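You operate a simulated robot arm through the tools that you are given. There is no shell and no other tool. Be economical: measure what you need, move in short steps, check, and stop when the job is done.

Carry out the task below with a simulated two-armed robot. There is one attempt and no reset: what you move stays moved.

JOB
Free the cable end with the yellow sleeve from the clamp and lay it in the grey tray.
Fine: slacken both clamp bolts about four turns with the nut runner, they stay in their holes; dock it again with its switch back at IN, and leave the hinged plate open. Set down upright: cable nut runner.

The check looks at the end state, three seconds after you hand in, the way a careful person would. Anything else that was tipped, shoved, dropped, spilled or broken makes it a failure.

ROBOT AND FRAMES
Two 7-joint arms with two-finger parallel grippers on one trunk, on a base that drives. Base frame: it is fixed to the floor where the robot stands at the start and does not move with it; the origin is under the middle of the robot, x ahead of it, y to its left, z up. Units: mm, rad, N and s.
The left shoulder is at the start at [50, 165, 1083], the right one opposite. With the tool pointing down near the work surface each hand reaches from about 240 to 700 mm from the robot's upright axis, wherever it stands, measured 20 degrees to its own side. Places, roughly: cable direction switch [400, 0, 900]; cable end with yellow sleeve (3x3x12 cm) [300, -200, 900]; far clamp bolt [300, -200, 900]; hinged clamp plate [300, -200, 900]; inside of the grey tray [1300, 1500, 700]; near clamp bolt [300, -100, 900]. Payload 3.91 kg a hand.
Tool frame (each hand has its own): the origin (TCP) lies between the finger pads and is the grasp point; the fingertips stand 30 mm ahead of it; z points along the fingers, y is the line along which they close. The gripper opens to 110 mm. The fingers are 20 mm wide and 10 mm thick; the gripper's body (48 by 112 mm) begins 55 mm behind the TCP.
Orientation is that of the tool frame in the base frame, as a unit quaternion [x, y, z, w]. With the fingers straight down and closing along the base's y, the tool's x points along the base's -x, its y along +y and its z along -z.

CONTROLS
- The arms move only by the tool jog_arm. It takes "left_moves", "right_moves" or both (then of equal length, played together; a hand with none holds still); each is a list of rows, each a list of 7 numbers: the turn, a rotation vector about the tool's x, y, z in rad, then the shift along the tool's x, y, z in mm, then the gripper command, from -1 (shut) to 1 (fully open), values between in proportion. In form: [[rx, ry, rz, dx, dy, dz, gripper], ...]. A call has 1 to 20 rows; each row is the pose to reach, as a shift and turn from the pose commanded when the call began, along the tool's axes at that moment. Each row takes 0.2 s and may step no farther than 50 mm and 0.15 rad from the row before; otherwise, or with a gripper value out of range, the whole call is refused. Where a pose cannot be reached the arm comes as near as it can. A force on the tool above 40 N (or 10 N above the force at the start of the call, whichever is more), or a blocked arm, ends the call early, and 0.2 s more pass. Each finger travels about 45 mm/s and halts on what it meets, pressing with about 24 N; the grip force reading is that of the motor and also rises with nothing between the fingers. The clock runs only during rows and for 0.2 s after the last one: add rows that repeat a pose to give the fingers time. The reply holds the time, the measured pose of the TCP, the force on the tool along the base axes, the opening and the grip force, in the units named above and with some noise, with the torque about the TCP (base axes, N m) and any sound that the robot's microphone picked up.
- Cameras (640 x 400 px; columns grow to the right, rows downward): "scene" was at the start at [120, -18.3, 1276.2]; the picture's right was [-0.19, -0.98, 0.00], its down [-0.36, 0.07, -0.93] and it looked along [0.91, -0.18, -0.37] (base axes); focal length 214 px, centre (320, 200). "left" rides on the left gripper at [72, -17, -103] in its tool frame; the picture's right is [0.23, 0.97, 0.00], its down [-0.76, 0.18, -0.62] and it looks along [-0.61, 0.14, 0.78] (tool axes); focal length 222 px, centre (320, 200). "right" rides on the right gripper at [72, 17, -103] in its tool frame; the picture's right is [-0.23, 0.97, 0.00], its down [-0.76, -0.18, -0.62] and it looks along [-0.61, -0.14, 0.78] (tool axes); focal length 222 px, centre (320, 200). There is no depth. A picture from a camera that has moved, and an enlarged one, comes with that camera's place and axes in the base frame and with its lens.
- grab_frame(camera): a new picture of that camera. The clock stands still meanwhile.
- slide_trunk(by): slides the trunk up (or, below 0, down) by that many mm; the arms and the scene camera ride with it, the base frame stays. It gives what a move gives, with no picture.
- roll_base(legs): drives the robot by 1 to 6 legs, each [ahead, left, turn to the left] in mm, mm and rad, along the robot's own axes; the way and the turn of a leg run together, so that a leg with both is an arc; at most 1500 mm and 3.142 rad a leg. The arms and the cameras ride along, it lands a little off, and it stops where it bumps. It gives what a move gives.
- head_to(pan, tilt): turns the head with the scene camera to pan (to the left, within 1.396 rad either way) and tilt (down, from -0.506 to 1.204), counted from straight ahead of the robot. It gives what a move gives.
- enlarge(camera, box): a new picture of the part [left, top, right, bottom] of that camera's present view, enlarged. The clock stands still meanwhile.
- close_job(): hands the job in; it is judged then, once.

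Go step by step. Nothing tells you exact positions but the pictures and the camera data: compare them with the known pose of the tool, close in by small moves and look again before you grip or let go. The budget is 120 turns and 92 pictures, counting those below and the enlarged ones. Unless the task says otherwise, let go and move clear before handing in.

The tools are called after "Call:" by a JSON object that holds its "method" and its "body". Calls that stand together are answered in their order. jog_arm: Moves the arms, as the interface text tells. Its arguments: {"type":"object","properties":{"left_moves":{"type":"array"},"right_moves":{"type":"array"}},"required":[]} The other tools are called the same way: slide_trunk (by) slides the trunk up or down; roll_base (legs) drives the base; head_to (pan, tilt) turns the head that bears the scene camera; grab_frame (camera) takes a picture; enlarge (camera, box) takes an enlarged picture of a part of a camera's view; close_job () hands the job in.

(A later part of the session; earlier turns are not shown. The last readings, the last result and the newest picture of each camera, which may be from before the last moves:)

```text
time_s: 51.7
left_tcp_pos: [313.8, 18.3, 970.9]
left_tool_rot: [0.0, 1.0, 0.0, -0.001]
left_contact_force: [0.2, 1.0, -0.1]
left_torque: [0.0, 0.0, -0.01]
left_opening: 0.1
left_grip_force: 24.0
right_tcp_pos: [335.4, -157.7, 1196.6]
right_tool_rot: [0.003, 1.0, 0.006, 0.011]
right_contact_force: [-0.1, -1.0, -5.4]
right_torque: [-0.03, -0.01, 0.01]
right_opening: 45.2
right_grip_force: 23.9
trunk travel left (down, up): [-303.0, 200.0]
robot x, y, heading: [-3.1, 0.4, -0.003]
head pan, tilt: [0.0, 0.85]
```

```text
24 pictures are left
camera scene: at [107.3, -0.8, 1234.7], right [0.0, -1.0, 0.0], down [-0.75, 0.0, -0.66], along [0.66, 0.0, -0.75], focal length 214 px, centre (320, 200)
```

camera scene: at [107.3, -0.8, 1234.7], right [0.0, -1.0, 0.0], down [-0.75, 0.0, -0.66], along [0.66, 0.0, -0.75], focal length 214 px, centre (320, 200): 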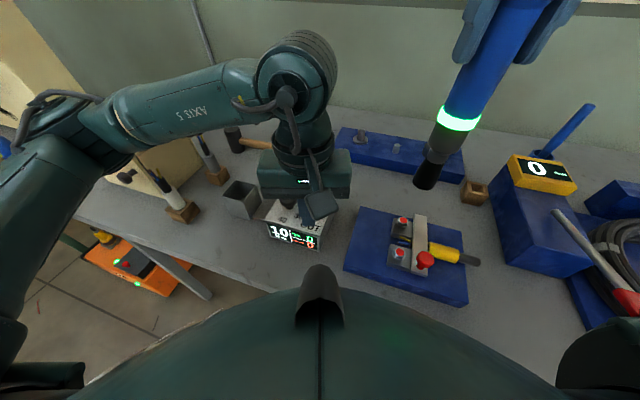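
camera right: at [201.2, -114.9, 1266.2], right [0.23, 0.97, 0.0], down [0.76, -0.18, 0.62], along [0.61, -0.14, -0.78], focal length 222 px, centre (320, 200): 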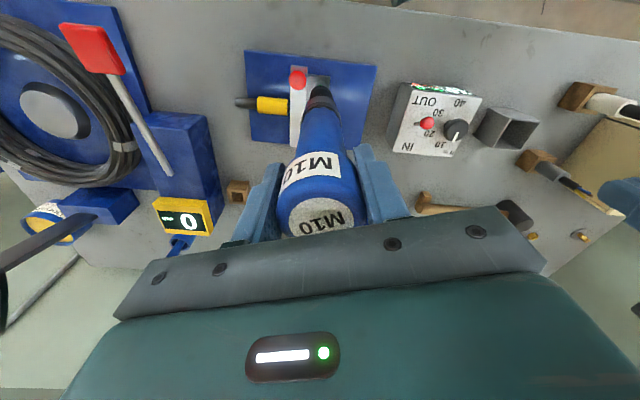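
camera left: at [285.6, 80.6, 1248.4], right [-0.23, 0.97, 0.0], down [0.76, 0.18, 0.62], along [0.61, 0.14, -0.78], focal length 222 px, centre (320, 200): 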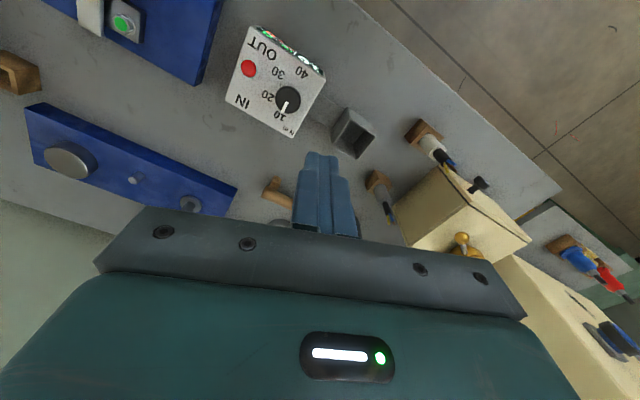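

Both bolts now show red. Push the lever away to IN, back off and rise.

Call:
{"method": "jog_arm", "body": {"left_moves": [[0, 0, 0, -10, -3, 0, -1], [0, 0, 0, -20, -6, 0, -1], [0, 0, 0, -30, -9, 0, -1], [0, 0, 0, -40, -12, 0, -1], [0, 0, 0, -47, -14, 0, -1], [0, 0, 0, -47, -14, 0, -1]]}}

Call:
{"method": "jog_arm", "body": {"left_moves": [[0, 0, 0, 25, 7, 0, -1], [0, 0, 0, 40, 12, -20, -1], [0, 0, 0, 40, 12, -65, -1], [0, 0, 0, 40, 25, -110, -1], [0, 0, 0, 40, 60, -145, -1], [0, 0, 0, 40, 100, -175, -1], [0, 0, 0, 40, 145, -195, -1], [0, 0, 0, 40, 190, -215, -1], [0, 0, 0, 40, 230, -240, -1]]}}

Call:
{"method": "enlarge", "body": {"camera": "scene", "box": [210, 160, 350, 260]}}

```text
time_s: 53.1
left_tcp_pos: [357.6, 2.8, 969.4]
left_tool_rot: [0.003, 1.0, 0.001, -0.003]
left_contact_force: [-25.2, 9.3, -2.1]
left_torque: [0.46, 0.44, 0.01]
left_opening: 0.0
left_grip_force: 23.9
right_tcp_pos: [331.2, -156.9, 1198.5]
right_tool_rot: [0.004, 1.0, 0.006, 0.013]
right_contact_force: [0.4, -0.2, -4.4]
right_torque: [0.0, 0.03, 0.02]
right_opening: 44.9
right_grip_force: 24.0
trunk travel left (down, up): [-303.0, 200.0]
robot x, y, heading: [-1.6, -0.3, -0.001]
head pan, tilt: [0.0, 0.85]
```

```text
time_s: 55.1
left_tcp_pos: [323.6, 233.3, 1207.9]
left_tool_rot: [0.0, 1.0, -0.001, -0.002]
left_contact_force: [0.2, -0.2, 0.1]
left_torque: [0.01, 0.0, -0.02]
left_opening: 0.2
left_grip_force: 24.0
right_tcp_pos: [333.6, -157.2, 1197.2]
right_tool_rot: [0.003, 1.0, 0.006, 0.013]
right_contact_force: [-0.1, 1.1, -4.1]
right_torque: [0.01, 0.01, -0.02]
right_opening: 45.1
right_grip_force: 23.9
trunk travel left (down, up): [-303.0, 200.0]
robot x, y, heading: [1.0, 1.4, -0.003]
head pan, tilt: [0.0, 0.85]
```

```text
4.00 times, centred on (280, 210) of scene
camera zoom: at [106.7, -0.4, 1234.7], right [0.0, -1.0, 0.0], down [-0.75, 0.0, -0.66], along [0.66, 0.0, -0.75], focal length 858 px, centre (480, 160)
```

zoom: 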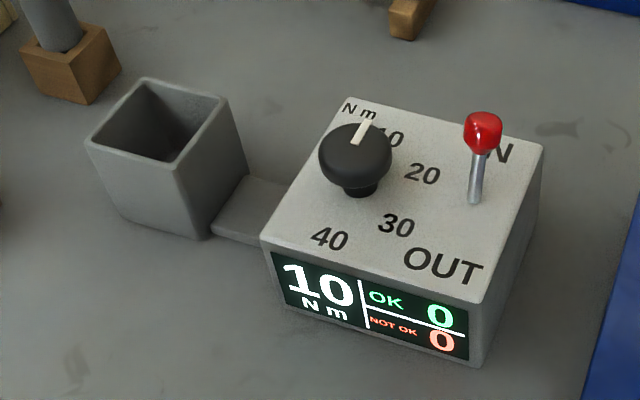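

Lever is back at IN. Dock opening centre ≈ (411.5, 164), top z ≈ 918. Move the left hand out of the way, untilt the right hand and carry the runner over the dock.

Call:
{"method": "jog_arm", "body": {"left_moves": [[0, 0, 0, 15, 45, 0, -1], [0, 0, 0, 30, 90, 0, -1], [0, 0, 0, 45, 135, 0, -1], [0, 0, 0, 60, 180, 0, -1]]}}

Call:
{"method": "jog_arm", "body": {"right_moves": [[0.012, 0.026, 0, -10, 40, 0, -1], [0.012, 0.026, 0, -20, 82, 0, -1], [0.012, 0.026, 0, -30, 126, 0, -1], [0.012, 0.026, 0, -40, 170, 0, -1], [0.012, 0.026, 0, -50, 214, 0, -1], [0.012, 0.026, 0, -60, 258, 0, -1], [0.012, 0.026, 0, -70, 302, 0, -1], [0.012, 0.026, 0, -75, 321, 0, -1], [0.012, 0.026, 0, -75, 321, 0, -1]]}}

Call:
{"method": "enlarge", "body": {"camera": "scene", "box": [150, 60, 350, 240]}}

Call:
{"method": "enlarge", "body": {"camera": "right", "box": [260, 40, 380, 130]}}

```text
time_s: 56.1
left_tcp_pos: [328.4, 371.8, 1181.8]
left_tool_rot: [0.0, 1.0, -0.001, 0.0]
left_contact_force: [-0.3, 0.2, 0.2]
left_torque: [-0.04, -0.02, 0.03]
left_opening: 0.3
left_grip_force: 24.2
left hand out of reach, approached as far as the arm can: row 2, 3, 4
right_tcp_pos: [334.9, -157.4, 1196.9]
right_tool_rot: [0.003, 1.0, 0.006, 0.012]
right_contact_force: [0.8, -0.2, -5.2]
right_torque: [0.0, 0.05, -0.03]
right_opening: 45.0
right_grip_force: 24.2
trunk travel left (down, up): [-303.0, 200.0]
robot x, y, heading: [-3.2, 1.9, 0.003]
head pan, tilt: [0.0, 0.85]
```

```text
time_s: 58.1
left_tcp_pos: [327.7, 372.2, 1183.2]
left_tool_rot: [0.0, 1.0, 0.0, 0.0]
left_contact_force: [-0.8, -0.5, -0.5]
left_torque: [0.01, 0.01, -0.02]
left_opening: 0.1
left_grip_force: 23.7
right_tcp_pos: [405.6, 142.5, 1201.4]
right_tool_rot: [0.008, 1.0, 0.007, -0.001]
right_contact_force: [-0.1, 0.3, -4.5]
right_torque: [0.0, 0.03, -0.04]
right_opening: 44.8
right_grip_force: 24.1
right hand out of reach, approached as far as the arm can: row 8, 9
trunk travel left (down, up): [-303.0, 200.0]
robot x, y, heading: [-1.7, -0.0, -0.001]
head pan, tilt: [0.0, 0.85]
```

```text
2.22 times, centred on (250, 150) of scene
camera zoom: at [107.2, -0.4, 1234.7], right [0.0, -1.0, 0.0], down [-0.75, 0.0, -0.66], along [0.66, 0.0, -0.75], focal length 477 px, centre (476, 311)
```

zoom: 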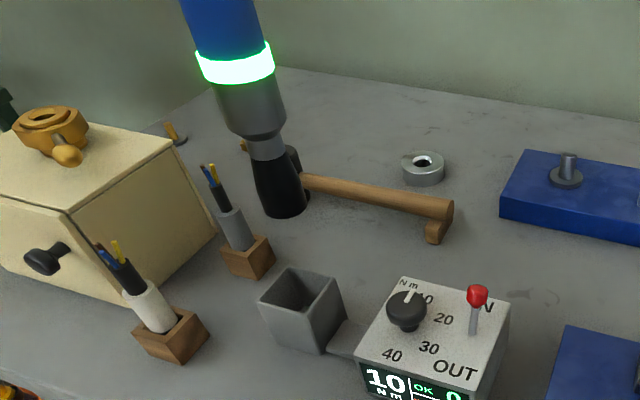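

```text
4.44 times, centred on (320, 85) of right
camera zoom: at [334.3, 158.9, 1305.8], right [0.24, 0.97, 0.01], down [0.76, -0.2, 0.62], along [0.6, -0.14, -0.78], focal length 987 px, centre (320, 711)
```

zoom: 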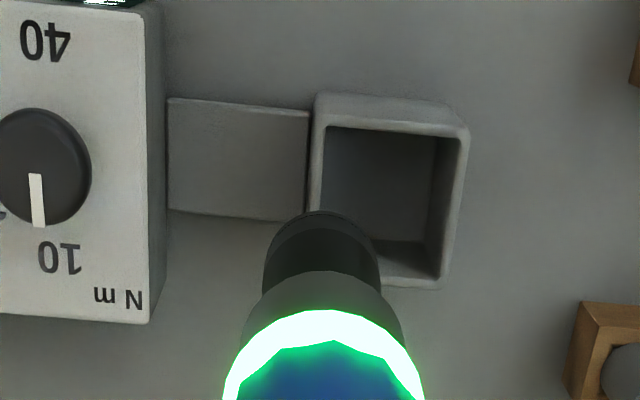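

The right arm is at its reach limit; roll the base 60 mm left and look again.

Call:
{"method": "roll_base", "body": {"legs": [[0, 60, 0]]}}

Call:
{"method": "enlarge", "body": {"camera": "right", "box": [260, 40, 380, 130]}}

```text
time_s: 59.1
left_tcp_pos: [328.9, 431.1, 1181.9]
left_tool_rot: [0.0, 1.0, -0.001, 0.0]
left_contact_force: [0.3, 0.9, -0.4]
left_torque: [-0.04, 0.01, -0.01]
left_opening: 0.1
left_grip_force: 23.5
right_tcp_pos: [406.0, 201.2, 1199.7]
right_tool_rot: [0.01, 1.0, 0.005, -0.002]
right_contact_force: [-0.8, 0.1, -4.4]
right_torque: [-0.01, 0.02, 0.02]
right_opening: 44.8
right_grip_force: 24.5
trunk travel left (down, up): [-303.0, 200.0]
robot x, y, heading: [-2.3, 62.4, 0.007]
head pan, tilt: [0.0, 0.85]
```

```text
4.44 times, centred on (320, 85) of right
camera zoom: at [335.7, 219.0, 1303.6], right [0.25, 0.97, 0.01], down [0.76, -0.2, 0.62], along [0.6, -0.15, -0.79], focal length 987 px, centre (320, 711)
```

zoom: 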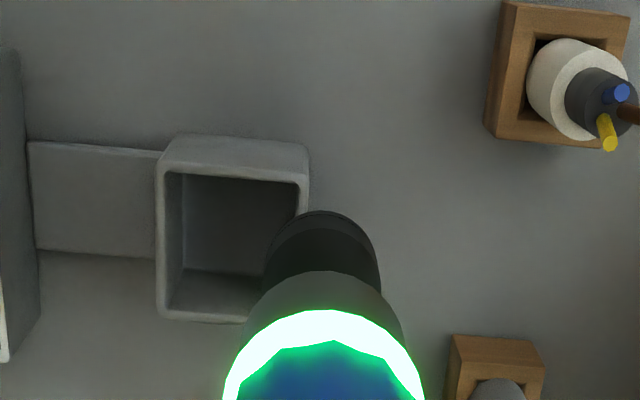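

Tip ≈ (408, 202), dock centre ≈ (413, 167). Shift and lower to just above the dock.

Call:
{"method": "jog_arm", "body": {"right_moves": [[0, 0, 0, -3, -18, 0, -1], [0, 0, 0, -6, -35.5, 0, -1], [0, 0, 0, -6, -35.5, 30, -1], [0, 0, 0, -6, -35.5, 55, -1], [0, 0, 0, -6, -35.5, 55, -1]]}}

Call:
{"method": "enlarge", "body": {"camera": "right", "box": [260, 40, 380, 130]}}

Call:
{"method": "enlarge", "body": {"camera": "scene", "box": [210, 120, 370, 260]}}

```text
time_s: 60.3
left_tcp_pos: [328.9, 430.4, 1182.5]
left_tool_rot: [0.0, 1.0, -0.001, 0.0]
left_contact_force: [0.2, 0.7, 0.9]
left_torque: [0.0, 0.01, -0.02]
left_opening: 0.0
left_grip_force: 24.2
right_tcp_pos: [412.3, 164.5, 1145.6]
right_tool_rot: [0.01, 1.0, 0.006, -0.002]
right_contact_force: [-0.4, -0.2, -6.3]
right_torque: [-0.02, 0.0, -0.01]
right_opening: 45.0
right_grip_force: 23.9
trunk travel left (down, up): [-303.0, 200.0]
robot x, y, heading: [-4.2, 59.4, -0.0]
head pan, tilt: [0.0, 0.85]
```

```text
4.44 times, centred on (320, 85) of right
camera zoom: at [340.9, 182.3, 1249.5], right [0.25, 0.97, 0.01], down [0.76, -0.2, 0.62], along [0.6, -0.15, -0.79], focal length 987 px, centre (320, 711)
```

zoom: 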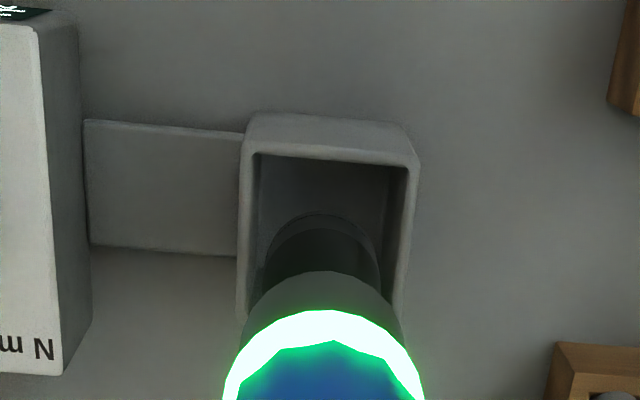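

```text
2.86 times, centred on (290, 190) of scene
camera zoom: at [107.3, 58.7, 1234.7], right [0.0, -1.0, 0.0], down [-0.75, 0.0, -0.66], along [0.66, 0.0, -0.75], focal length 613 px, centre (406, 229)
```

zoom: 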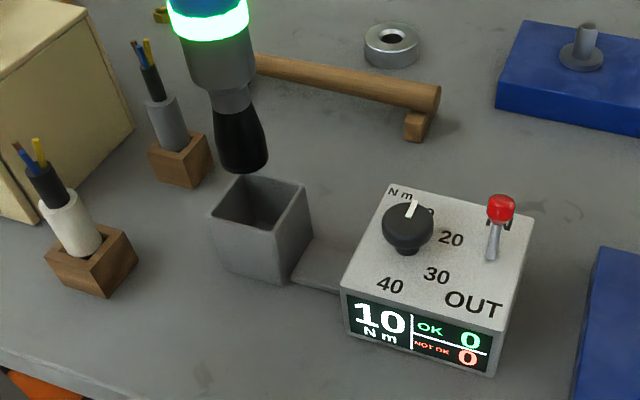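

Tip is over the opening, about 3 mm too far in x. Correct and lower into the dock watching the force.

Call:
{"method": "jog_arm", "body": {"right_moves": [[0, 0, 0, 3, 0, 10, -1], [0, 0, 0, 3, 0, 20, -1], [0, 0, 0, 3, 0, 30, -1], [0, 0, 0, 3, 0, 40, -1], [0, 0, 0, 3, 0, 48, -1]]}}

Call:
{"method": "enlarge", "body": {"camera": "scene", "box": [210, 120, 370, 260]}}

```text
time_s: 61.5
left_tcp_pos: [328.6, 430.0, 1183.3]
left_tool_rot: [0.0, 1.0, -0.001, -0.001]
left_contact_force: [0.3, 0.5, -0.6]
left_torque: [-0.01, -0.03, -0.03]
left_opening: 0.2
left_grip_force: 24.0
right_tcp_pos: [408.6, 166.8, 1096.4]
right_tool_rot: [0.009, 1.0, 0.005, -0.002]
right_contact_force: [-0.2, -1.6, -6.2]
right_torque: [-0.01, 0.02, -0.02]
right_opening: 45.0
right_grip_force: 24.4
trunk travel left (down, up): [-303.0, 200.0]
robot x, y, heading: [-2.9, 57.2, 0.001]
head pan, tilt: [0.0, 0.85]
```

```text
2.86 times, centred on (290, 190) of scene
camera zoom: at [107.4, 58.7, 1234.7], right [0.0, -1.0, 0.0], down [-0.75, 0.0, -0.66], along [0.66, 0.0, -0.75], focal length 613 px, centre (406, 229)
```

zoom: 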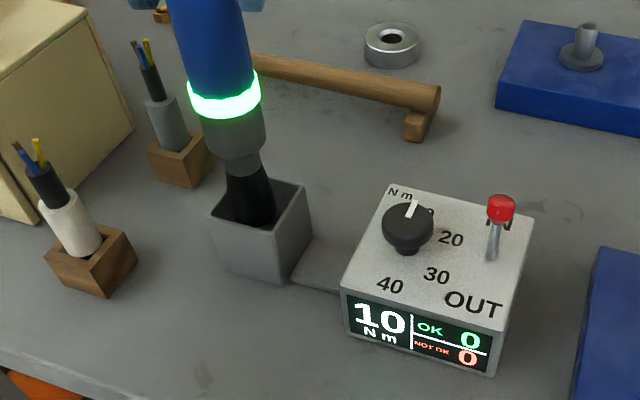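

It's in the opening. Continue lowering to the floor of the dock.

Call:
{"method": "jog_arm", "body": {"right_moves": [[0, 0, 0, 0, 0, 8, -1], [0, 0, 0, 0, 0, 16, -1], [0, 0, 0, 0, 0, 24, -1], [0, 0, 0, 0, 0, 30, -1], [0, 0, 0, 0, 0, 35, -1]]}}

```text
time_s: 62.7
left_tcp_pos: [327.8, 431.2, 1182.7]
left_tool_rot: [-0.001, 1.0, 0.0, 0.0]
left_contact_force: [0.8, -0.3, 0.2]
left_torque: [-0.02, -0.01, 0.02]
left_opening: 0.0
left_grip_force: 24.1
right_tcp_pos: [409.9, 167.8, 1060.6]
right_tool_rot: [0.01, 1.0, 0.005, -0.002]
right_contact_force: [-0.2, -0.3, -4.4]
right_torque: [-0.01, 0.02, 0.01]
right_opening: 45.2
right_grip_force: 24.0
trunk travel left (down, up): [-303.0, 200.0]
robot x, y, heading: [0.6, 62.0, 0.0]
head pan, tilt: [0.0, 0.85]
```

Call:
{"method": "jog_arm", "body": {"right_moves": [[0, 0, 0, 0, 0, 3, -1], [0, 0, 0, 0, 0, 5, -1], [0, 0, 0, 0, 0, 7, -1]]}}

Call:
{"method": "enlarge", "body": {"camera": "scene", "box": [170, 60, 370, 260]}}

```text
time_s: 63.5
left_tcp_pos: [326.8, 431.0, 1182.9]
left_tool_rot: [0.0, 1.0, -0.001, 0.0]
left_contact_force: [0.7, 0.5, 0.7]
left_torque: [0.0, 0.0, 0.03]
left_opening: 0.0
left_grip_force: 24.1
right_tcp_pos: [409.1, 167.9, 1054.8]
right_tool_rot: [0.009, 1.0, 0.005, -0.001]
right_contact_force: [0.9, 0.5, -4.8]
right_torque: [0.0, 0.02, -0.02]
right_opening: 45.3
right_grip_force: 24.2
trunk travel left (down, up): [-303.0, 200.0]
robot x, y, heading: [-1.7, 58.3, 0.0]
head pan, tilt: [0.0, 0.85]
```

```text
2.00 times, centred on (270, 160) of scene
camera zoom: at [107.4, 58.7, 1234.7], right [0.0, -1.0, 0.0], down [-0.75, 0.0, -0.66], along [0.66, 0.0, -0.75], focal length 429 px, centre (420, 280)
```

zoom: 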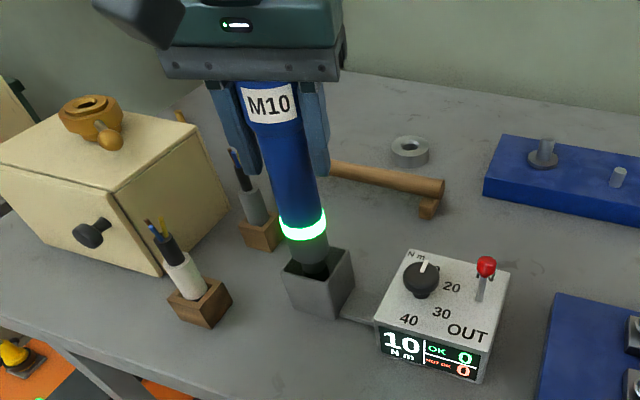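

Call:
{"method": "jog_arm", "body": {"right_moves": [[0, 0, 0, 0, 0, 2, -1], [0, 0, 0, 0, 0, 4, -1], [0, 0, 0, 0, 0, 6, -1], [0, 0, 0, 0, 0, 8, -1]]}}

```text
time_s: 64.5
left_tcp_pos: [327.9, 430.0, 1183.0]
left_tool_rot: [0.0, 1.0, 0.0, 0.0]
left_contact_force: [0.8, 0.0, -0.4]
left_torque: [-0.02, 0.0, 0.0]
left_opening: 0.2
left_grip_force: 24.2
right_tcp_pos: [409.7, 165.2, 1048.3]
right_tool_rot: [0.009, 1.0, 0.005, -0.001]
right_contact_force: [-1.1, -1.7, 2.7]
right_torque: [-0.29, 0.0, -0.01]
right_opening: 45.1
right_grip_force: 24.6
trunk travel left (down, up): [-303.0, 200.0]
robot x, y, heading: [0.7, 62.6, 0.001]
head pan, tilt: [0.0, 0.85]
```

Resting on the dock floor. Open the gripper gradually and rise.

Call:
{"method": "jog_arm", "body": {"right_moves": [[0, 0, 0, 0, 0, 0, -0.1], [0, 0, 0, 0, 0, 0, 0.1], [0, 0, 0, 0, 0, 0, 0.5], [0, 0, 0, 0, 0, 0, 0.8], [0, 0, 0, 0, 0, 0, 0.8], [0, 0, 0, 0, 0, 0, 0.8]]}}

Call:
{"method": "enlarge", "body": {"camera": "scene", "box": [170, 60, 370, 260]}}

```text
time_s: 65.9
left_tcp_pos: [329.3, 429.7, 1182.5]
left_tool_rot: [0.0, 1.0, 0.0, -0.001]
left_contact_force: [-0.3, -0.3, -0.2]
left_torque: [0.03, 0.0, -0.01]
left_opening: 0.0
left_grip_force: 24.3
right_tcp_pos: [410.1, 166.7, 1047.4]
right_tool_rot: [0.01, 1.0, 0.005, -0.001]
right_contact_force: [1.3, -0.6, 6.9]
right_torque: [-0.1, 0.02, 0.02]
right_opening: 99.1
right_grip_force: 0.1
trunk travel left (down, up): [-303.0, 200.0]
robot x, y, heading: [-2.7, 57.8, 0.001]
head pan, tilt: [0.0, 0.85]
```

```text
2.00 times, centred on (270, 160) of scene
camera zoom: at [106.7, 58.4, 1234.8], right [0.0, -1.0, 0.0], down [-0.75, 0.0, -0.66], along [0.66, 0.0, -0.75], focal length 429 px, centre (420, 280)
```

zoom: 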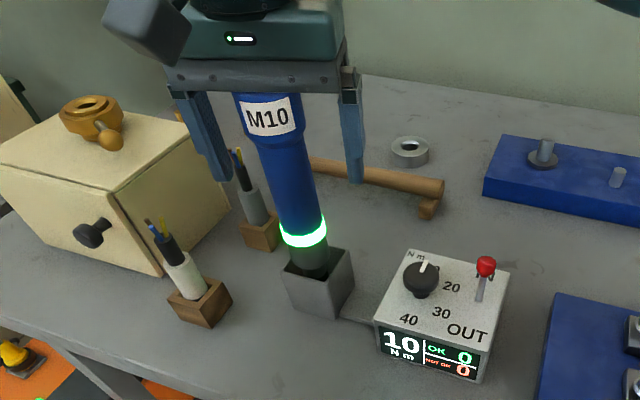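

Standing upright. Rise straight up.

Call:
{"method": "jog_arm", "body": {"right_moves": [[0, 0, 0, 0, 0, -15, 0.8], [0, 0, 0, 0, 0, -40, 1], [0, 0, 0, 0, 0, -75, 1], [0, 0, 0, 0, 0, -110, 1], [0, 0, 0, 0, -30, -140, 1], [0, 0, 0, 20, -70, -140, 1]]}}

Call:
{"method": "roll_base", "body": {"legs": [[0, -60, 0]]}}

Call:
{"method": "grab_frame", "body": {"camera": "scene"}}

```text
time_s: 67.3
left_tcp_pos: [327.5, 429.0, 1183.4]
left_tool_rot: [-0.001, 1.0, -0.001, 0.0]
left_contact_force: [0.2, -0.4, -0.3]
left_torque: [0.0, 0.0, -0.01]
left_opening: 0.2
left_grip_force: 24.2
right_tcp_pos: [386.1, 95.5, 1187.4]
right_tool_rot: [0.009, 1.0, 0.006, -0.002]
right_contact_force: [-0.1, 0.9, 1.5]
right_torque: [0.02, -0.03, -0.02]
right_opening: 110.0
right_grip_force: 0.1
trunk travel left (down, up): [-303.0, 200.0]
robot x, y, heading: [0.4, 58.7, 0.0]
head pan, tilt: [0.0, 0.85]
```

```text
time_s: 68.2
left_tcp_pos: [328.6, 371.1, 1183.2]
left_tool_rot: [0.0, 1.0, -0.001, 0.0]
left_contact_force: [0.4, 0.3, 0.5]
left_torque: [0.01, 0.03, 0.0]
left_opening: 0.1
left_grip_force: 23.8
right_tcp_pos: [387.8, 37.1, 1187.5]
right_tool_rot: [0.011, 1.0, 0.005, -0.001]
right_contact_force: [0.3, -0.2, -0.7]
right_torque: [0.04, 0.03, -0.01]
right_opening: 110.0
right_grip_force: 0.0
trunk travel left (down, up): [-303.0, 200.0]
robot x, y, heading: [1.7, -1.3, 0.004]
head pan, tilt: [0.0, 0.85]
```

```text
14 pictures are left
camera scene: at [107.0, -2.0, 1234.7], right [0.0, -1.0, 0.0], down [-0.75, 0.0, -0.66], along [0.66, 0.0, -0.75], focal length 214 px, centre (320, 200)
```

scene: 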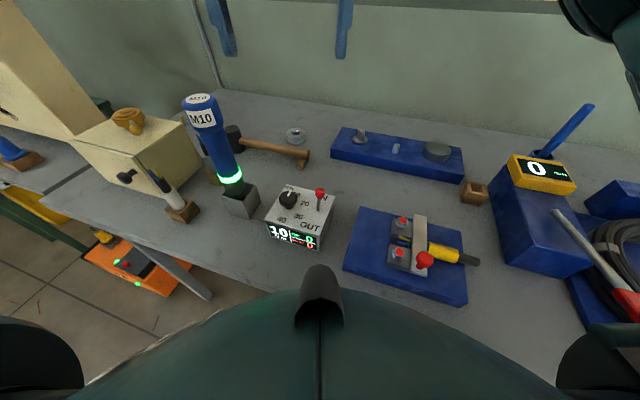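

Runner is docked upright with its lever at IN. Now the clamp plate: zoom to find its hinge.

Call:
{"method": "enlarge", "body": {"camera": "scene", "box": [380, 205, 490, 275]}}

```text
5.71 times, centred on (435, 240) of scene
camera zoom: at [107.0, -2.0, 1234.7], right [0.0, -1.0, 0.0], down [-0.75, 0.0, -0.66], along [0.66, 0.0, -0.75], focal length 1226 px, centre (-337, -29)
```

zoom: 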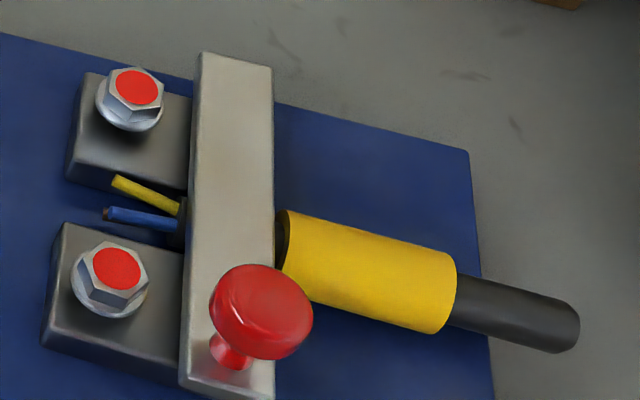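

The bar overhangs both blocks and carries the knob at its near end, so the hinge should be at the far end. I'll bring the right hand above the knob, yawed to the bar.

Call:
{"method": "jog_arm", "body": {"right_moves": [[0, 0, 0.045, 22, -33, 10, 0.5], [0, 0, 0.09, 44, -66, 20, 0], [0, 0, 0.135, 66, -99, 30, 0], [0, 0, 0.18, 88, -132, 45, 0], [0, 0, 0.225, 110, -166, 65, 0], [0, 0, 0.27, 131.7, -198.7, 90, 0], [0, 0, 0.27, 131.7, -198.7, 130, 0], [0, 0, 0.27, 131.7, -198.7, 172, 0], [0, 0, 0.27, 131.7, -198.7, 172, 0]]}}

Call:
{"method": "enlarge", "body": {"camera": "right", "box": [220, 60, 420, 220]}}

```text
time_s: 70.2
left_tcp_pos: [328.2, 370.6, 1182.2]
left_tool_rot: [0.0, 1.0, -0.001, 0.001]
left_contact_force: [-0.3, 0.4, 0.0]
left_torque: [0.03, 0.01, 0.02]
left_opening: 0.0
left_grip_force: 23.5
right_tcp_pos: [252.0, -158.2, 1013.9]
right_tool_rot: [0.144, 0.99, 0.004, -0.002]
right_contact_force: [-0.1, 0.0, -0.9]
right_torque: [0.02, 0.02, 0.02]
right_opening: 54.9
right_grip_force: 0.0
trunk travel left (down, up): [-303.0, 200.0]
robot x, y, heading: [1.1, -1.5, -0.004]
head pan, tilt: [0.0, 0.85]
```

```text
2.50 times, centred on (320, 140) of right
camera zoom: at [187.9, -121.4, 1117.7], right [0.5, 0.87, 0.01], down [0.68, -0.39, 0.62], along [0.54, -0.3, -0.79], focal length 555 px, centre (320, 350)
```

zoom: 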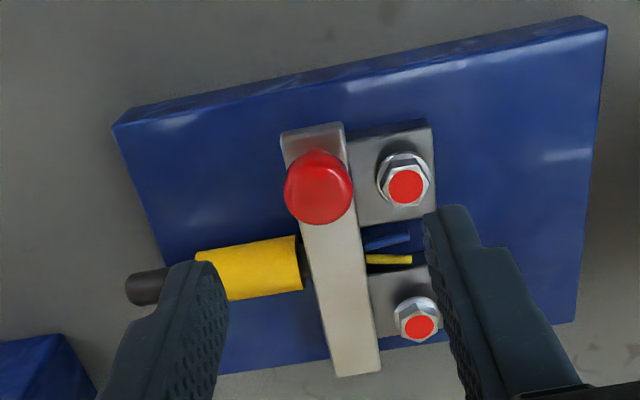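

Knob is centred. Descend to it, close, and check.

Call:
{"method": "jog_arm", "body": {"right_moves": [[0, 0, 0, 1.5, 1.6, 35, 0], [0, 0, 0, 1.5, 1.6, 60, 0], [0, 0, 0, 1.5, 1.6, 69, 0], [0, 0, 0, 1.5, 1.6, 69, -1], [0, 0, 0, 1.5, 1.6, 69, -1], [0, 0, 0, 1.5, 1.6, 69, -1], [0, 0, 0, 1.5, 1.6, 69, -1]]}}

Call:
{"method": "jog_arm", "body": {"right_moves": [[0, 0, 0, 0, 0, -2, -1], [0, 0, 0, 0, 0, -4, -1], [0, 0, 0, 0, 0, -6, -1]]}}

```text
time_s: 71.8
left_tcp_pos: [328.3, 369.5, 1183.1]
left_tool_rot: [0.0, 1.0, 0.001, 0.0]
left_contact_force: [-0.4, 0.3, 0.3]
left_torque: [-0.01, 0.0, 0.02]
left_opening: 0.0
left_grip_force: 24.0
right_tcp_pos: [254.7, -158.2, 945.0]
right_tool_rot: [0.143, 0.99, -0.005, -0.003]
right_contact_force: [-4.9, -13.6, 1.4]
right_torque: [-0.65, 0.01, 0.13]
right_opening: 22.8
right_grip_force: 45.2
right hand out of reach, approached as far as the arm can: row 2, 3, 4, 5, 6, 7
trunk travel left (down, up): [-303.0, 200.0]
robot x, y, heading: [-1.0, -0.2, -0.002]
head pan, tilt: [0.0, 0.85]
stopped in row 7 (right hand): the force on the tool passed its limit (the readings are from after the stop); the commanded pose is now the measured one
```

```text
time_s: 72.6
left_tcp_pos: [328.4, 366.7, 1183.9]
left_tool_rot: [0.001, 1.0, 0.001, 0.0]
left_contact_force: [-0.4, 0.3, 0.0]
left_torque: [-0.02, -0.01, -0.01]
left_opening: 0.0
left_grip_force: 24.2
right_tcp_pos: [256.0, -160.0, 950.0]
right_tool_rot: [0.143, 0.99, -0.003, -0.004]
right_contact_force: [-5.3, -23.9, -12.3]
right_torque: [-0.03, 1.24, 0.11]
right_opening: 22.9
right_grip_force: 45.3
trunk travel left (down, up): [-303.0, 200.0]
robot x, y, heading: [4.8, -1.9, -0.009]
head pan, tilt: [0.0, 0.85]
```

Forces suggest the knob wants to go toward -y rather than just up. Take a look at whether the plate moved.

Call:
{"method": "enlarge", "body": {"camera": "scene", "box": [370, 195, 490, 285]}}

```text
4.44 times, centred on (430, 240) of scene
camera zoom: at [107.1, -4.9, 1234.6], right [0.0, -1.0, 0.0], down [-0.75, 0.0, -0.66], along [0.66, 0.0, -0.75], focal length 953 px, centre (-169, 22)
```

zoom: 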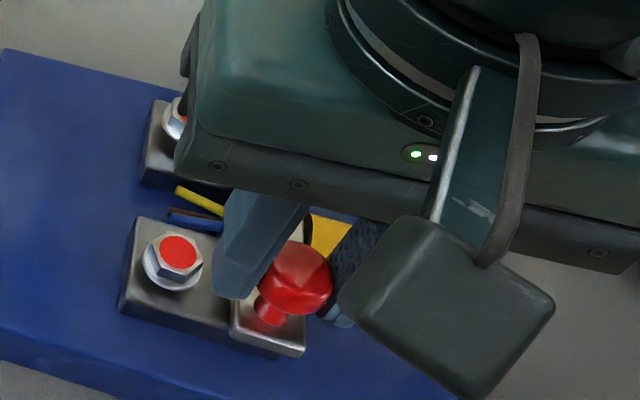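

The bar's near end lifted while the bolts stayed put: it hinges at the far end. I'll follow the arc about the far end, easing the sideways offset.

Call:
{"method": "jog_arm", "body": {"right_moves": [[0, 0, 0, -5, -2, 9.5, -1], [0, 0, 0, -5, -2, -9.5, -1], [0, 0, 0, -10.8, -2, -19.4, -1], [0, 0, 0, -18, -2, -28, -1], [0, 0, 0, -25.2, -2, -36.2, -1], [0, 0, 0, -34, -2, -43.3, -1], [0, 0, 0, -42.7, -2, -49.8, -1]]}}

```text
time_s: 74.2
left_tcp_pos: [326.6, 367.7, 1183.6]
left_tool_rot: [0.0, 1.0, 0.0, 0.001]
left_contact_force: [0.5, 0.2, 1.4]
left_torque: [-0.02, 0.03, 0.0]
left_opening: 0.0
left_grip_force: 24.2
right_tcp_pos: [295.2, -172.1, 1003.7]
right_tool_rot: [0.144, 0.99, -0.002, -0.003]
right_contact_force: [-17.6, -14.1, 7.0]
right_torque: [-0.03, 0.69, 0.17]
right_opening: 21.7
right_grip_force: 45.0
trunk travel left (down, up): [-303.0, 200.0]
robot x, y, heading: [0.9, -8.0, -0.003]
head pan, tilt: [0.0, 0.85]
```

Forces show the true radius is a bit larger; adjust the arc and continue.

Call:
{"method": "jog_arm", "body": {"right_moves": [[0, 0, 0, -1.6, -2, -4.5, -1], [0, 0, 0, -12, -3, -10, -1], [0, 0, 0, -22.6, -3, -15.5, -1], [0, 0, 0, -34, -3, -19, -1], [0, 0, 0, -45.3, -3, -22.2, -1], [0, 0, 0, -57, -3, -23.5, -1], [0, 0, 0, -68.9, -3, -24.2, -1]]}}

Call:
{"method": "grab_frame", "body": {"camera": "scene"}}

```text
time_s: 75.8
left_tcp_pos: [328.9, 369.5, 1182.0]
left_tool_rot: [0.0, 1.0, 0.0, 0.0]
left_contact_force: [-0.1, -0.2, -0.1]
left_torque: [-0.01, 0.0, -0.02]
left_opening: 0.2
left_grip_force: 24.1
right_tcp_pos: [362.6, -191.6, 1025.2]
right_tool_rot: [0.143, 0.99, -0.003, -0.004]
right_contact_force: [0.6, 0.8, 0.5]
right_torque: [-0.04, 0.03, 0.01]
right_opening: 0.0
right_grip_force: 37.4
trunk travel left (down, up): [-303.0, 200.0]
robot x, y, heading: [-1.1, -0.8, -0.002]
head pan, tilt: [0.0, 0.85]
```

```text
10 pictures are left
camera scene: at [106.9, -1.9, 1234.7], right [0.0, -1.0, 0.0], down [-0.75, 0.0, -0.66], along [0.66, 0.0, -0.75], focal length 214 px, centre (320, 200)
```

scene: 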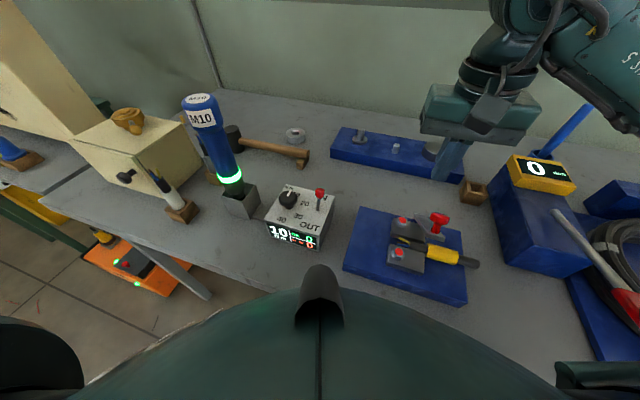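

The plate seems to be up, the fingers slipped off the knob. Zoom to check.

Call:
{"method": "enlarge", "body": {"camera": "scene", "box": [375, 195, 495, 285]}}

```text
4.44 times, centred on (435, 240) of scene
camera zoom: at [106.9, -1.9, 1234.7], right [0.0, -1.0, 0.0], down [-0.75, 0.0, -0.66], along [0.66, 0.0, -0.75], focal length 953 px, centre (-191, 22)
```

zoom: 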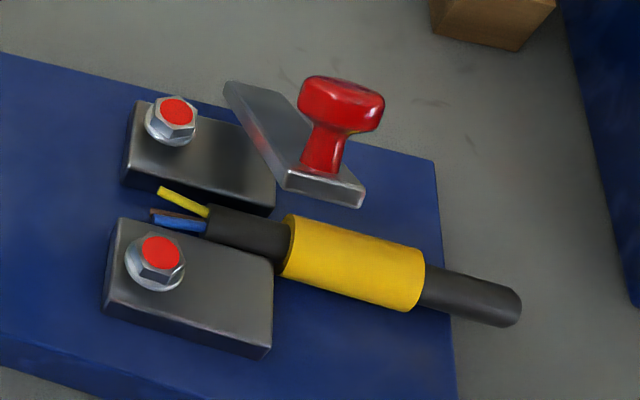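

The plate stands open only ~33° (held by friction). I'll go around and push the knob from the near side with closed fingers to open it fully.

Call:
{"method": "jog_arm", "body": {"right_moves": [[0, 0, 0, 0, -3, -25, -1], [0, 0, 0, 0, -3, -50, -1], [0, 0, 0, 40, -3, -50, -1], [0, 0, 0, 80, -3, -50, -1], [0, 0, 0, 119, -3, -50, -1], [0, 0, 0, 119, -3, -15, -1], [0, 0, 0, 119, -3, 17, -1], [0, 0, 0, 119, -3, 17, -1]]}}

Call:
{"method": "jog_arm", "body": {"right_moves": [[0, 0, 0, -12, 0, 0, -1], [0, 0, 0, -24, 0, 0, -1], [0, 0, 0, -36, 0, 0, -1], [0, 0, 0, -48, 0, 0, -1], [0, 0, 0, -60, 0, 0, -1], [0, 0, 0, -72, 0, 0, -1], [0, 0, 0, -84, 0, 0, -1]]}}

Call:
{"method": "enlarge", "body": {"camera": "scene", "box": [350, 135, 510, 285]}}

```text
time_s: 77.6
left_tcp_pos: [327.7, 368.4, 1182.3]
left_tool_rot: [0.0, 1.0, -0.001, 0.0]
left_contact_force: [0.2, 1.1, 0.4]
left_torque: [0.02, -0.01, 0.01]
left_opening: 0.0
left_grip_force: 24.1
right_tcp_pos: [247.1, -162.0, 1009.0]
right_tool_rot: [0.144, 0.99, -0.001, -0.003]
right_contact_force: [-0.2, -0.5, 1.1]
right_torque: [0.03, 0.01, -0.01]
right_opening: 0.1
right_grip_force: 37.5
trunk travel left (down, up): [-303.0, 200.0]
robot x, y, heading: [0.0, 0.0, -0.006]
head pan, tilt: [0.0, 0.85]
```

```text
time_s: 78.2
left_tcp_pos: [325.1, 369.5, 1184.0]
left_tool_rot: [0.001, 1.0, -0.001, 0.002]
left_contact_force: [-0.6, -0.4, 0.2]
left_torque: [-0.01, 0.01, -0.01]
left_opening: 0.1
left_grip_force: 24.5
right_tcp_pos: [255.8, -165.4, 1010.9]
right_tool_rot: [0.136, 0.991, 0.0, -0.007]
right_contact_force: [-24.4, 3.6, 18.8]
right_torque: [-0.01, 0.57, 0.02]
right_opening: 0.0
right_grip_force: 38.0
trunk travel left (down, up): [-303.0, 200.0]
robot x, y, heading: [-1.4, -3.2, -0.002]
head pan, tilt: [0.0, 0.85]
stopped in row 2 (right hand): the force on the tool passed its limit (the readings are from after the stop); the commanded pose is now the measured one
```

```text
2.67 times, centred on (430, 210) of scene
camera zoom: at [102.9, -1.2, 1235.4], right [0.0, -1.0, 0.0], down [-0.75, 0.0, -0.66], along [0.66, 0.0, -0.75], focal length 572 px, centre (27, 173)
```

zoom: 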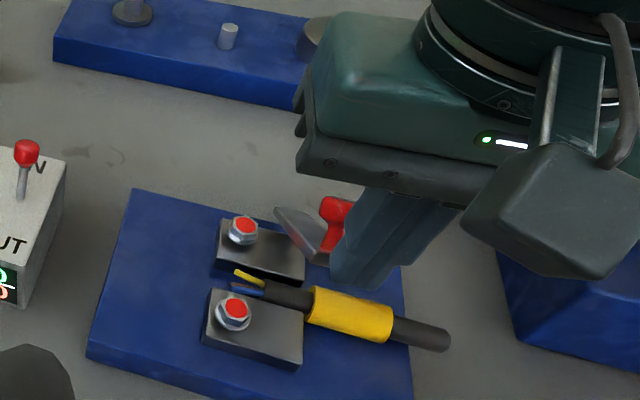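

The fingers probably struck the bar's end rather than the knob. Back off, raise 14 mm to meet the knob cap, and push slowly.

Call:
{"method": "jog_arm", "body": {"right_moves": [[0, 0, 0, 8, 0, 0, -1], [0, 0, 0, 8, 4, -14, -1], [0, 0, 0, 0, 4, -14, -1], [0, 0, 0, -5, 4, -14, -1], [0, 0, 0, -10, 4, -14, -1], [0, 0, 0, -14, 4, -14, -1], [0, 0, 0, -18, 4, -14, -1], [0, 0, 0, -22, 4, -14, -1], [0, 0, 0, -26, 4, -14, -1], [0, 0, 0, -30, 4, -14, -1], [0, 0, 0, -34, 4, -14, -1]]}}

```text
time_s: 80.1
left_tcp_pos: [324.4, 369.3, 1183.3]
left_tool_rot: [0.001, 1.0, -0.001, 0.001]
left_contact_force: [-0.9, 0.9, 0.2]
left_torque: [-0.01, -0.03, 0.01]
left_opening: 0.1
left_grip_force: 24.3
right_tcp_pos: [282.8, -168.4, 1024.9]
right_tool_rot: [0.137, 0.991, 0.003, -0.007]
right_contact_force: [-15.6, 3.3, 21.1]
right_torque: [-0.03, 0.32, 0.02]
right_opening: 0.0
right_grip_force: 37.9
trunk travel left (down, up): [-303.0, 200.0]
robot x, y, heading: [-0.4, -3.0, 0.001]
head pan, tilt: [0.0, 0.85]
stopped in row 9 (right hand): the force on the tool passed its limit (the readings are from after the stop); the commanded pose is now the measured one
```

It's rotating (now ~43°). Continue pushing slowly, rising with the knob.

Call:
{"method": "jog_arm", "body": {"right_moves": [[0, 0, 0, -2, 0, -3, -1], [0, 0, 0, -5, 0, -5, -1], [0, 0, 0, -8, 0, -6.5, -1], [0, 0, 0, -11, 0, -8, -1], [0, 0, 0, -14, 0, -9.5, -1], [0, 0, 0, -17, 0, -10.5, -1], [0, 0, 0, -20, 0, -11.5, -1], [0, 0, 0, -24, 0, -12.5, -1], [0, 0, 0, -28, 0, -13.5, -1], [0, 0, 0, -32, 0, -14, -1], [0, 0, 0, -36, 0, -14.5, -1], [0, 0, 0, -40, 0, -15, -1], [0, 0, 0, -44, 0, -15, -1], [0, 0, 0, -48, 0, -15, -1]]}}

```text
time_s: 81.5
left_tcp_pos: [325.6, 369.1, 1183.9]
left_tool_rot: [0.002, 1.0, -0.001, 0.001]
left_contact_force: [-0.2, 0.3, 1.2]
left_torque: [0.03, 0.0, 0.0]
left_opening: 0.0
left_grip_force: 23.9
right_tcp_pos: [296.9, -173.8, 1037.2]
right_tool_rot: [0.137, 0.991, 0.002, -0.005]
right_contact_force: [-11.7, 0.2, 21.1]
right_torque: [-0.06, 0.12, -0.05]
right_opening: 0.0
right_grip_force: 37.6
trunk travel left (down, up): [-303.0, 200.0]
robot x, y, heading: [0.3, -2.0, -0.004]
head pan, tilt: [0.0, 0.85]
stopped in row 6 (right hand): the force on the tool passed its limit (the readings are from after the stop); the commanded pose is now the measured one
```

The fingertips ride on the knob's rim; back off a little, lower 13 mm so the finger's flat face pushes, and continue.

Call:
{"method": "jog_arm", "body": {"right_moves": [[0, 0, 0, 8, 0, 0, -1], [0, 0, 0, 8, 0, 13, -1], [0, 0, 0, 2, 0, 13, -1], [0, 0, 0, -2, 0, 13, -1], [0, 0, 0, -5, 0, 12, -1], [0, 0, 0, -8, 0, 11, -1], [0, 0, 0, -11, 0, 10, -1], [0, 0, 0, -14, 0, 9, -1], [0, 0, 0, -17, 0, 8, -1], [0, 0, 0, -20, 0, 7, -1], [0, 0, 0, -24, 0, 6, -1], [0, 0, 0, -28, 0, 5, -1], [0, 0, 0, -32, 0, 5, -1], [0, 0, 0, -36, 0, 5, -1], [0, 0, 0, -40, 0, 5, -1], [0, 0, 0, -44, 0, 5, -1]]}}

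Call:
{"method": "enlarge", "body": {"camera": "scene", "box": [370, 135, 510, 285]}}

```text
time_s: 82.1
left_tcp_pos: [327.9, 369.3, 1182.6]
left_tool_rot: [0.001, 1.0, -0.002, 0.001]
left_contact_force: [0.7, 0.6, -0.1]
left_torque: [0.0, 0.03, 0.03]
left_opening: 0.0
left_grip_force: 24.2
right_tcp_pos: [288.4, -170.4, 1031.7]
right_tool_rot: [0.136, 0.991, 0.005, -0.007]
right_contact_force: [-12.7, -0.6, 19.3]
right_torque: [-0.14, 0.24, 0.11]
right_opening: 0.1
right_grip_force: 37.2
trunk travel left (down, up): [-303.0, 200.0]
robot x, y, heading: [-3.6, -3.0, -0.005]
head pan, tilt: [0.0, 0.85]
stopped in row 2 (right hand): the force on the tool passed its limit (the readings are from after the stop); the commanded pose is now the measured one
```

```text
2.67 times, centred on (440, 210) of scene
camera zoom: at [104.1, -1.6, 1235.0], right [0.0, -1.0, 0.0], down [-0.75, 0.0, -0.66], along [0.66, 0.0, -0.75], focal length 572 px, centre (0, 173)
```

zoom: 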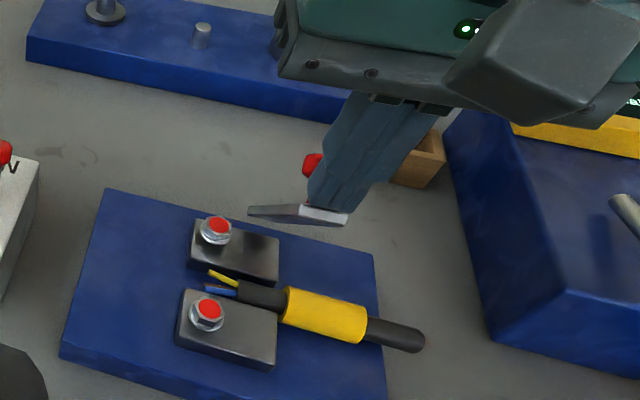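

The finger sits on the bar's near end, which is now at ~55°. Drop just in front of the end and push it from below/near side.

Call:
{"method": "jog_arm", "body": {"right_moves": [[0, 0, 0, 2, 0, -4, -1], [0, 0, 0, 18, 0, -4, -1], [0, 0, 0, 20, 0, 12, -1], [0, 0, 0, 20, 0, 24, -1], [0, 0, 0, 12, 0, 24, -1], [0, 0, 0, 6, 0, 24, -1], [0, 0, 0, 2, 0, 24, -1], [0, 0, 0, -2, 0, 24, -1], [0, 0, 0, -6, 0, 24, -1], [0, 0, 0, -10, 0, 24, -1], [0, 0, 0, -14, 0, 24, -1], [0, 0, 0, -18, 0, 24, -1], [0, 0, 0, -22, 0, 24, -1], [0, 0, 0, -26, 0, 24, -1], [0, 0, 0, -30, 0, 24, -1], [0, 0, 0, -34, 0, 24, -1], [0, 0, 0, -38, 0, 24, -1], [0, 0, 0, -42, 0, 24, -1]]}}

```text
time_s: 82.9
left_tcp_pos: [324.1, 369.7, 1184.1]
left_tool_rot: [0.001, 1.0, -0.001, 0.001]
left_contact_force: [-0.3, 0.8, -0.3]
left_torque: [0.01, 0.01, -0.02]
left_opening: 0.2
left_grip_force: 24.4
right_tcp_pos: [266.0, -164.5, 1020.4]
right_tool_rot: [0.131, 0.991, 0.008, -0.01]
right_contact_force: [-19.5, 3.0, 19.6]
right_torque: [-0.03, 0.45, 0.03]
right_opening: 0.4
right_grip_force: 37.6
trunk travel left (down, up): [-303.0, 200.0]
robot x, y, heading: [0.9, -1.2, -0.007]
head pan, tilt: [0.0, 0.85]
stopped in row 4 (right hand): the force on the tool passed its limit (the readings are from after the stop); the commanded pose is now the measured one
```

Call:
{"method": "jog_arm", "body": {"right_moves": [[0, 0, 0, 4, 0, -4, -1], [0, 0, 0, 22, 0, -4, -1], [0, 0, 0, 22, 0, 14, -1], [0, 0, 0, 22, 0, 26, -1], [0, 0, 0, 16, 0, 26, -1], [0, 0, 0, 10, 0, 26, -1], [0, 0, 0, 6, 0, 26, -1], [0, 0, 0, 2, 0, 26, -1], [0, 0, 0, -1, 0, 26, -1], [0, 0, 0, -4, 0, 26, -1], [0, 0, 0, -7, 0, 26, -1], [0, 0, 0, -10, 0, 26, -1], [0, 0, 0, -13, 0, 26, -1], [0, 0, 0, -16, 0, 26, -1], [0, 0, 0, -20, 0, 26, -1], [0, 0, 0, -24, 0, 26, -1]]}}

```text
time_s: 85.2
left_tcp_pos: [326.3, 369.5, 1183.3]
left_tool_rot: [0.001, 1.0, -0.001, 0.002]
left_contact_force: [0.3, -0.1, -0.1]
left_torque: [0.0, -0.04, -0.01]
left_opening: 0.1
left_grip_force: 24.4
right_tcp_pos: [267.6, -164.1, 996.4]
right_tool_rot: [0.131, 0.991, 0.007, -0.009]
right_contact_force: [-18.8, 3.3, 21.5]
right_torque: [-0.31, -0.09, -0.24]
right_opening: 0.0
right_grip_force: 37.5
trunk travel left (down, up): [-303.0, 200.0]
robot x, y, heading: [-1.2, -1.3, -0.011]
head pan, tilt: [0.0, 0.85]
stopped in row 11 (right hand): the force on the tool passed its limit (the readings are from after the stop); the commanded pose is now the measured one
```

The bar's end rises as it turns and drags the fingers up; I'll move along the arc with it.

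Call:
{"method": "jog_arm", "body": {"right_moves": [[0, 0, 0, 0, 0, -3, -1], [0, 0, 0, -4.5, 0, -6, -1], [0, 0, 0, -9, 0, -9, -1], [0, 0, 0, -14, 0, -12.5, -1], [0, 0, 0, -18.6, 0, -16.4, -1], [0, 0, 0, -24, 0, -20, -1], [0, 0, 0, -29, 0, -23.1, -1], [0, 0, 0, -34.5, 0, -26, -1], [0, 0, 0, -40, 0, -28.7, -1], [0, 0, 0, -46, 0, -31, -1], [0, 0, 0, -51.6, 0, -33.2, -1], [0, 0, 0, -57.5, 0, -35, -1], [0, 0, 0, -63.5, 0, -36.5, -1], [0, 0, 0, -69.6, 0, -37.5, -1], [0, 0, 0, -75.8, 0, -38.6, -1], [0, 0, 0, -82, 0, -38.6, -1], [0, 0, 0, -88, 0, -38.6, -1], [0, 0, 0, -94, 0, -38.6, -1], [0, 0, 0, -100, 0, -38.6, -1], [0, 0, 0, -106, 0, -38.6, -1]]}}

```text
time_s: 89.4
left_tcp_pos: [325.1, 369.0, 1184.0]
left_tool_rot: [0.001, 1.0, -0.001, 0.003]
left_contact_force: [0.2, 0.0, 0.1]
left_torque: [0.0, 0.01, 0.0]
left_opening: 0.1
left_grip_force: 23.5
right_tcp_pos: [364.0, -191.1, 1028.3]
right_tool_rot: [0.123, 0.992, 0.005, -0.018]
right_contact_force: [-21.4, 4.2, 8.4]
right_torque: [0.06, 0.57, -0.06]
right_opening: 0.1
right_grip_force: 37.8
trunk travel left (down, up): [-303.0, 200.0]
robot x, y, heading: [-1.0, -0.3, 0.001]
head pan, tilt: [0.0, 0.85]
stopped in row 20 (right hand): the force on the tool passed its limit (the readings are from after the stop); the commanded pose is now the measured one
```

The plate is now past vertical. Retreat, straighten the hand and check it stays open.

Call:
{"method": "jog_arm", "body": {"right_moves": [[0, 0, 0, 20, 0, 0, -1], [0, 0, 0, 40, 0, -10, -1], [0.0055, -0.037, 0, 45, 0, -50, -1], [0.0055, -0.037, 0, 45, 0, -90, -0.5], [0.0055, -0.037, 0, 50, -20, -100, 0.2]]}}

Call:
{"method": "jog_arm", "body": {"right_moves": [[0, 0, -0.14, 0, -2, 0, 0.2], [0, 0, -0.28, 0, -4, 0, 0.2], [0, 0, -0.42, 0, -6, 0, 0.2], [0, 0, -0.56, 0, -8, 0, 0.2], [0, 0, -0.7, 0, -10, 0, 0.2], [0, 0, -0.84, 0, -12, 0, 0.2], [0, 0, -0.98, 0, -14, 0, 0.2], [0, 0, -1.12, 0, -16, 0, 0.2], [0, 0, -1.26, 0, -18, 0, 0.2], [0, 0, -1.4, 0, -20, 0, 0.2], [0, 0, -1.52, 0, -20, 0, 0.2]]}}

Call:
{"method": "grab_frame", "body": {"camera": "right"}}

```text
time_s: 90.6
left_tcp_pos: [327.0, 368.8, 1183.9]
left_tool_rot: [0.002, 1.0, -0.001, 0.001]
left_contact_force: [0.3, 0.2, -0.1]
left_torque: [0.02, -0.03, -0.02]
left_opening: 0.0
left_grip_force: 24.0
right_tcp_pos: [316.7, -198.8, 1130.0]
right_tool_rot: [0.126, 0.992, 0.0, 0.0]
right_contact_force: [0.0, 0.5, 0.4]
right_torque: [0.0, 0.01, -0.01]
right_opening: 49.4
right_grip_force: 0.0
trunk travel left (down, up): [-303.0, 200.0]
robot x, y, heading: [-3.2, -0.7, -0.002]
head pan, tilt: [0.0, 0.85]
```

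```text
time_s: 93.0
left_tcp_pos: [326.2, 369.0, 1182.6]
left_tool_rot: [0.002, 1.0, -0.001, 0.0]
left_contact_force: [-0.7, -0.5, -0.4]
left_torque: [-0.03, -0.01, 0.01]
left_opening: 0.3
left_grip_force: 24.1
right_tcp_pos: [297.2, -199.3, 1121.9]
right_tool_rot: [-0.593, 0.805, 0.0, 0.0]
right_contact_force: [0.0, -0.8, 0.6]
right_torque: [-0.01, -0.03, 0.01]
right_opening: 65.8
right_grip_force: 0.0
right hand out of reach, approached as far as the arm can: row 11
trunk travel left (down, up): [-303.0, 200.0]
robot x, y, heading: [0.1, -1.4, -0.003]
head pan, tilt: [0.0, 0.85]
```

```text
6 pictures are left
camera right: at [260.1, -263.9, 1224.6], right [-0.86, 0.51, 0.0], down [0.4, 0.67, 0.62], along [0.32, 0.54, -0.78], focal length 222 px, centre (320, 200)
```

right: 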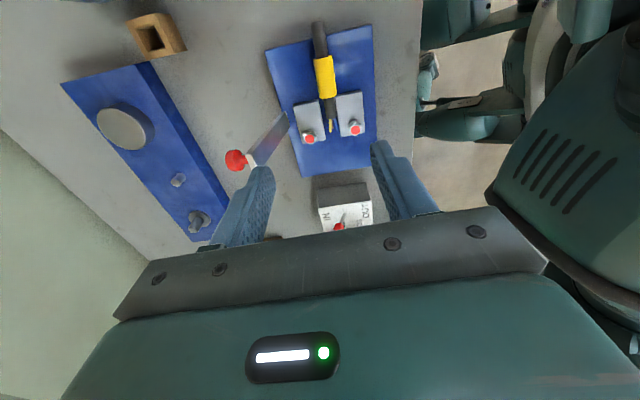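

Plate stays open past vertical. Sleeve centre ≈ (283, -210); descend above it with fingers across the cable, and check once.

Call:
{"method": "jog_arm", "body": {"right_moves": [[0, 0, 0, 9, 5, 30, 0.1], [0, 0, 0, 17.6, 10.4, 60, 0.1], [0, 0, 0, 17.6, 10.4, 95, 0.1], [0, 0, 0, 17.6, 10.4, 130, 0.1], [0, 0, 0, 17.6, 10.4, 150, 0.1], [0, 0, 0, 17.6, 10.4, 150, 0.1]]}}

Call:
{"method": "enlarge", "body": {"camera": "right", "box": [200, 20, 440, 220]}}

```text
time_s: 94.4
left_tcp_pos: [326.8, 369.0, 1183.1]
left_tool_rot: [0.002, 1.0, 0.0, -0.001]
left_contact_force: [-0.2, 0.4, 0.0]
left_torque: [0.03, -0.01, 0.0]
left_opening: 0.0
left_grip_force: 24.5
right_tcp_pos: [284.0, -214.0, 971.6]
right_tool_rot: [-0.593, 0.805, 0.0, 0.001]
right_contact_force: [-0.1, 1.2, 0.4]
right_torque: [0.01, 0.01, 0.02]
right_opening: 60.7
right_grip_force: 0.0
trunk travel left (down, up): [-303.0, 200.0]
robot x, y, heading: [-1.3, 1.0, -0.004]
head pan, tilt: [0.0, 0.85]
```

```text
2.00 times, centred on (320, 120) of right
camera zoom: at [246.3, -278.2, 1074.7], right [-0.86, 0.51, 0.0], down [0.4, 0.67, 0.62], along [0.32, 0.54, -0.78], focal length 444 px, centre (320, 360)
```

zoom: 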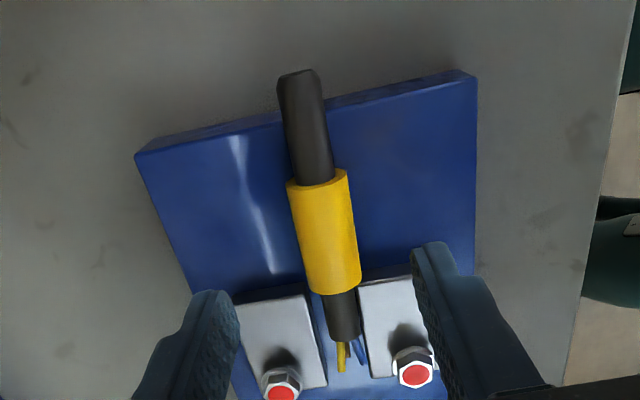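

Well centred. Lower to z≈910, close on the sleeve.

Call:
{"method": "jog_arm", "body": {"right_moves": [[0, 0, 0, 0, 1, 25, 0.1], [0, 0, 0, 0, 1, 45, 0.1], [0, 0, 0, 0, 1, 55, 0.1], [0, 0, 0, 0, 1, 60, 0.1], [0, 0, 0, 0, 1, 60, -1], [0, 0, 0, 0, 1, 60, -1], [0, 0, 0, 0, 1, 60, -1], [0, 0, 0, 0, 1, 60, -1], [0, 0, 0, 0, 1, 60, -1]]}}

```text
time_s: 96.4
left_tcp_pos: [327.8, 368.0, 1182.9]
left_tool_rot: [0.001, 1.0, 0.0, -0.001]
left_contact_force: [0.1, -0.6, -0.5]
left_torque: [0.02, 0.01, -0.02]
left_opening: 0.0
left_grip_force: 24.1
right_tcp_pos: [278.9, -209.7, 911.6]
right_tool_rot: [-0.59, 0.807, 0.0, 0.002]
right_contact_force: [14.7, -7.6, 3.2]
right_torque: [-0.2, -0.31, -0.49]
right_opening: 26.5
right_grip_force: 24.1
right hand out of reach, approached as far as the arm can: row 2, 3, 4, 5, 6, 7, 8, 9
trunk travel left (down, up): [-303.0, 200.0]
robot x, y, heading: [-0.9, 1.0, -0.007]
head pan, tilt: [0.0, 0.85]
```

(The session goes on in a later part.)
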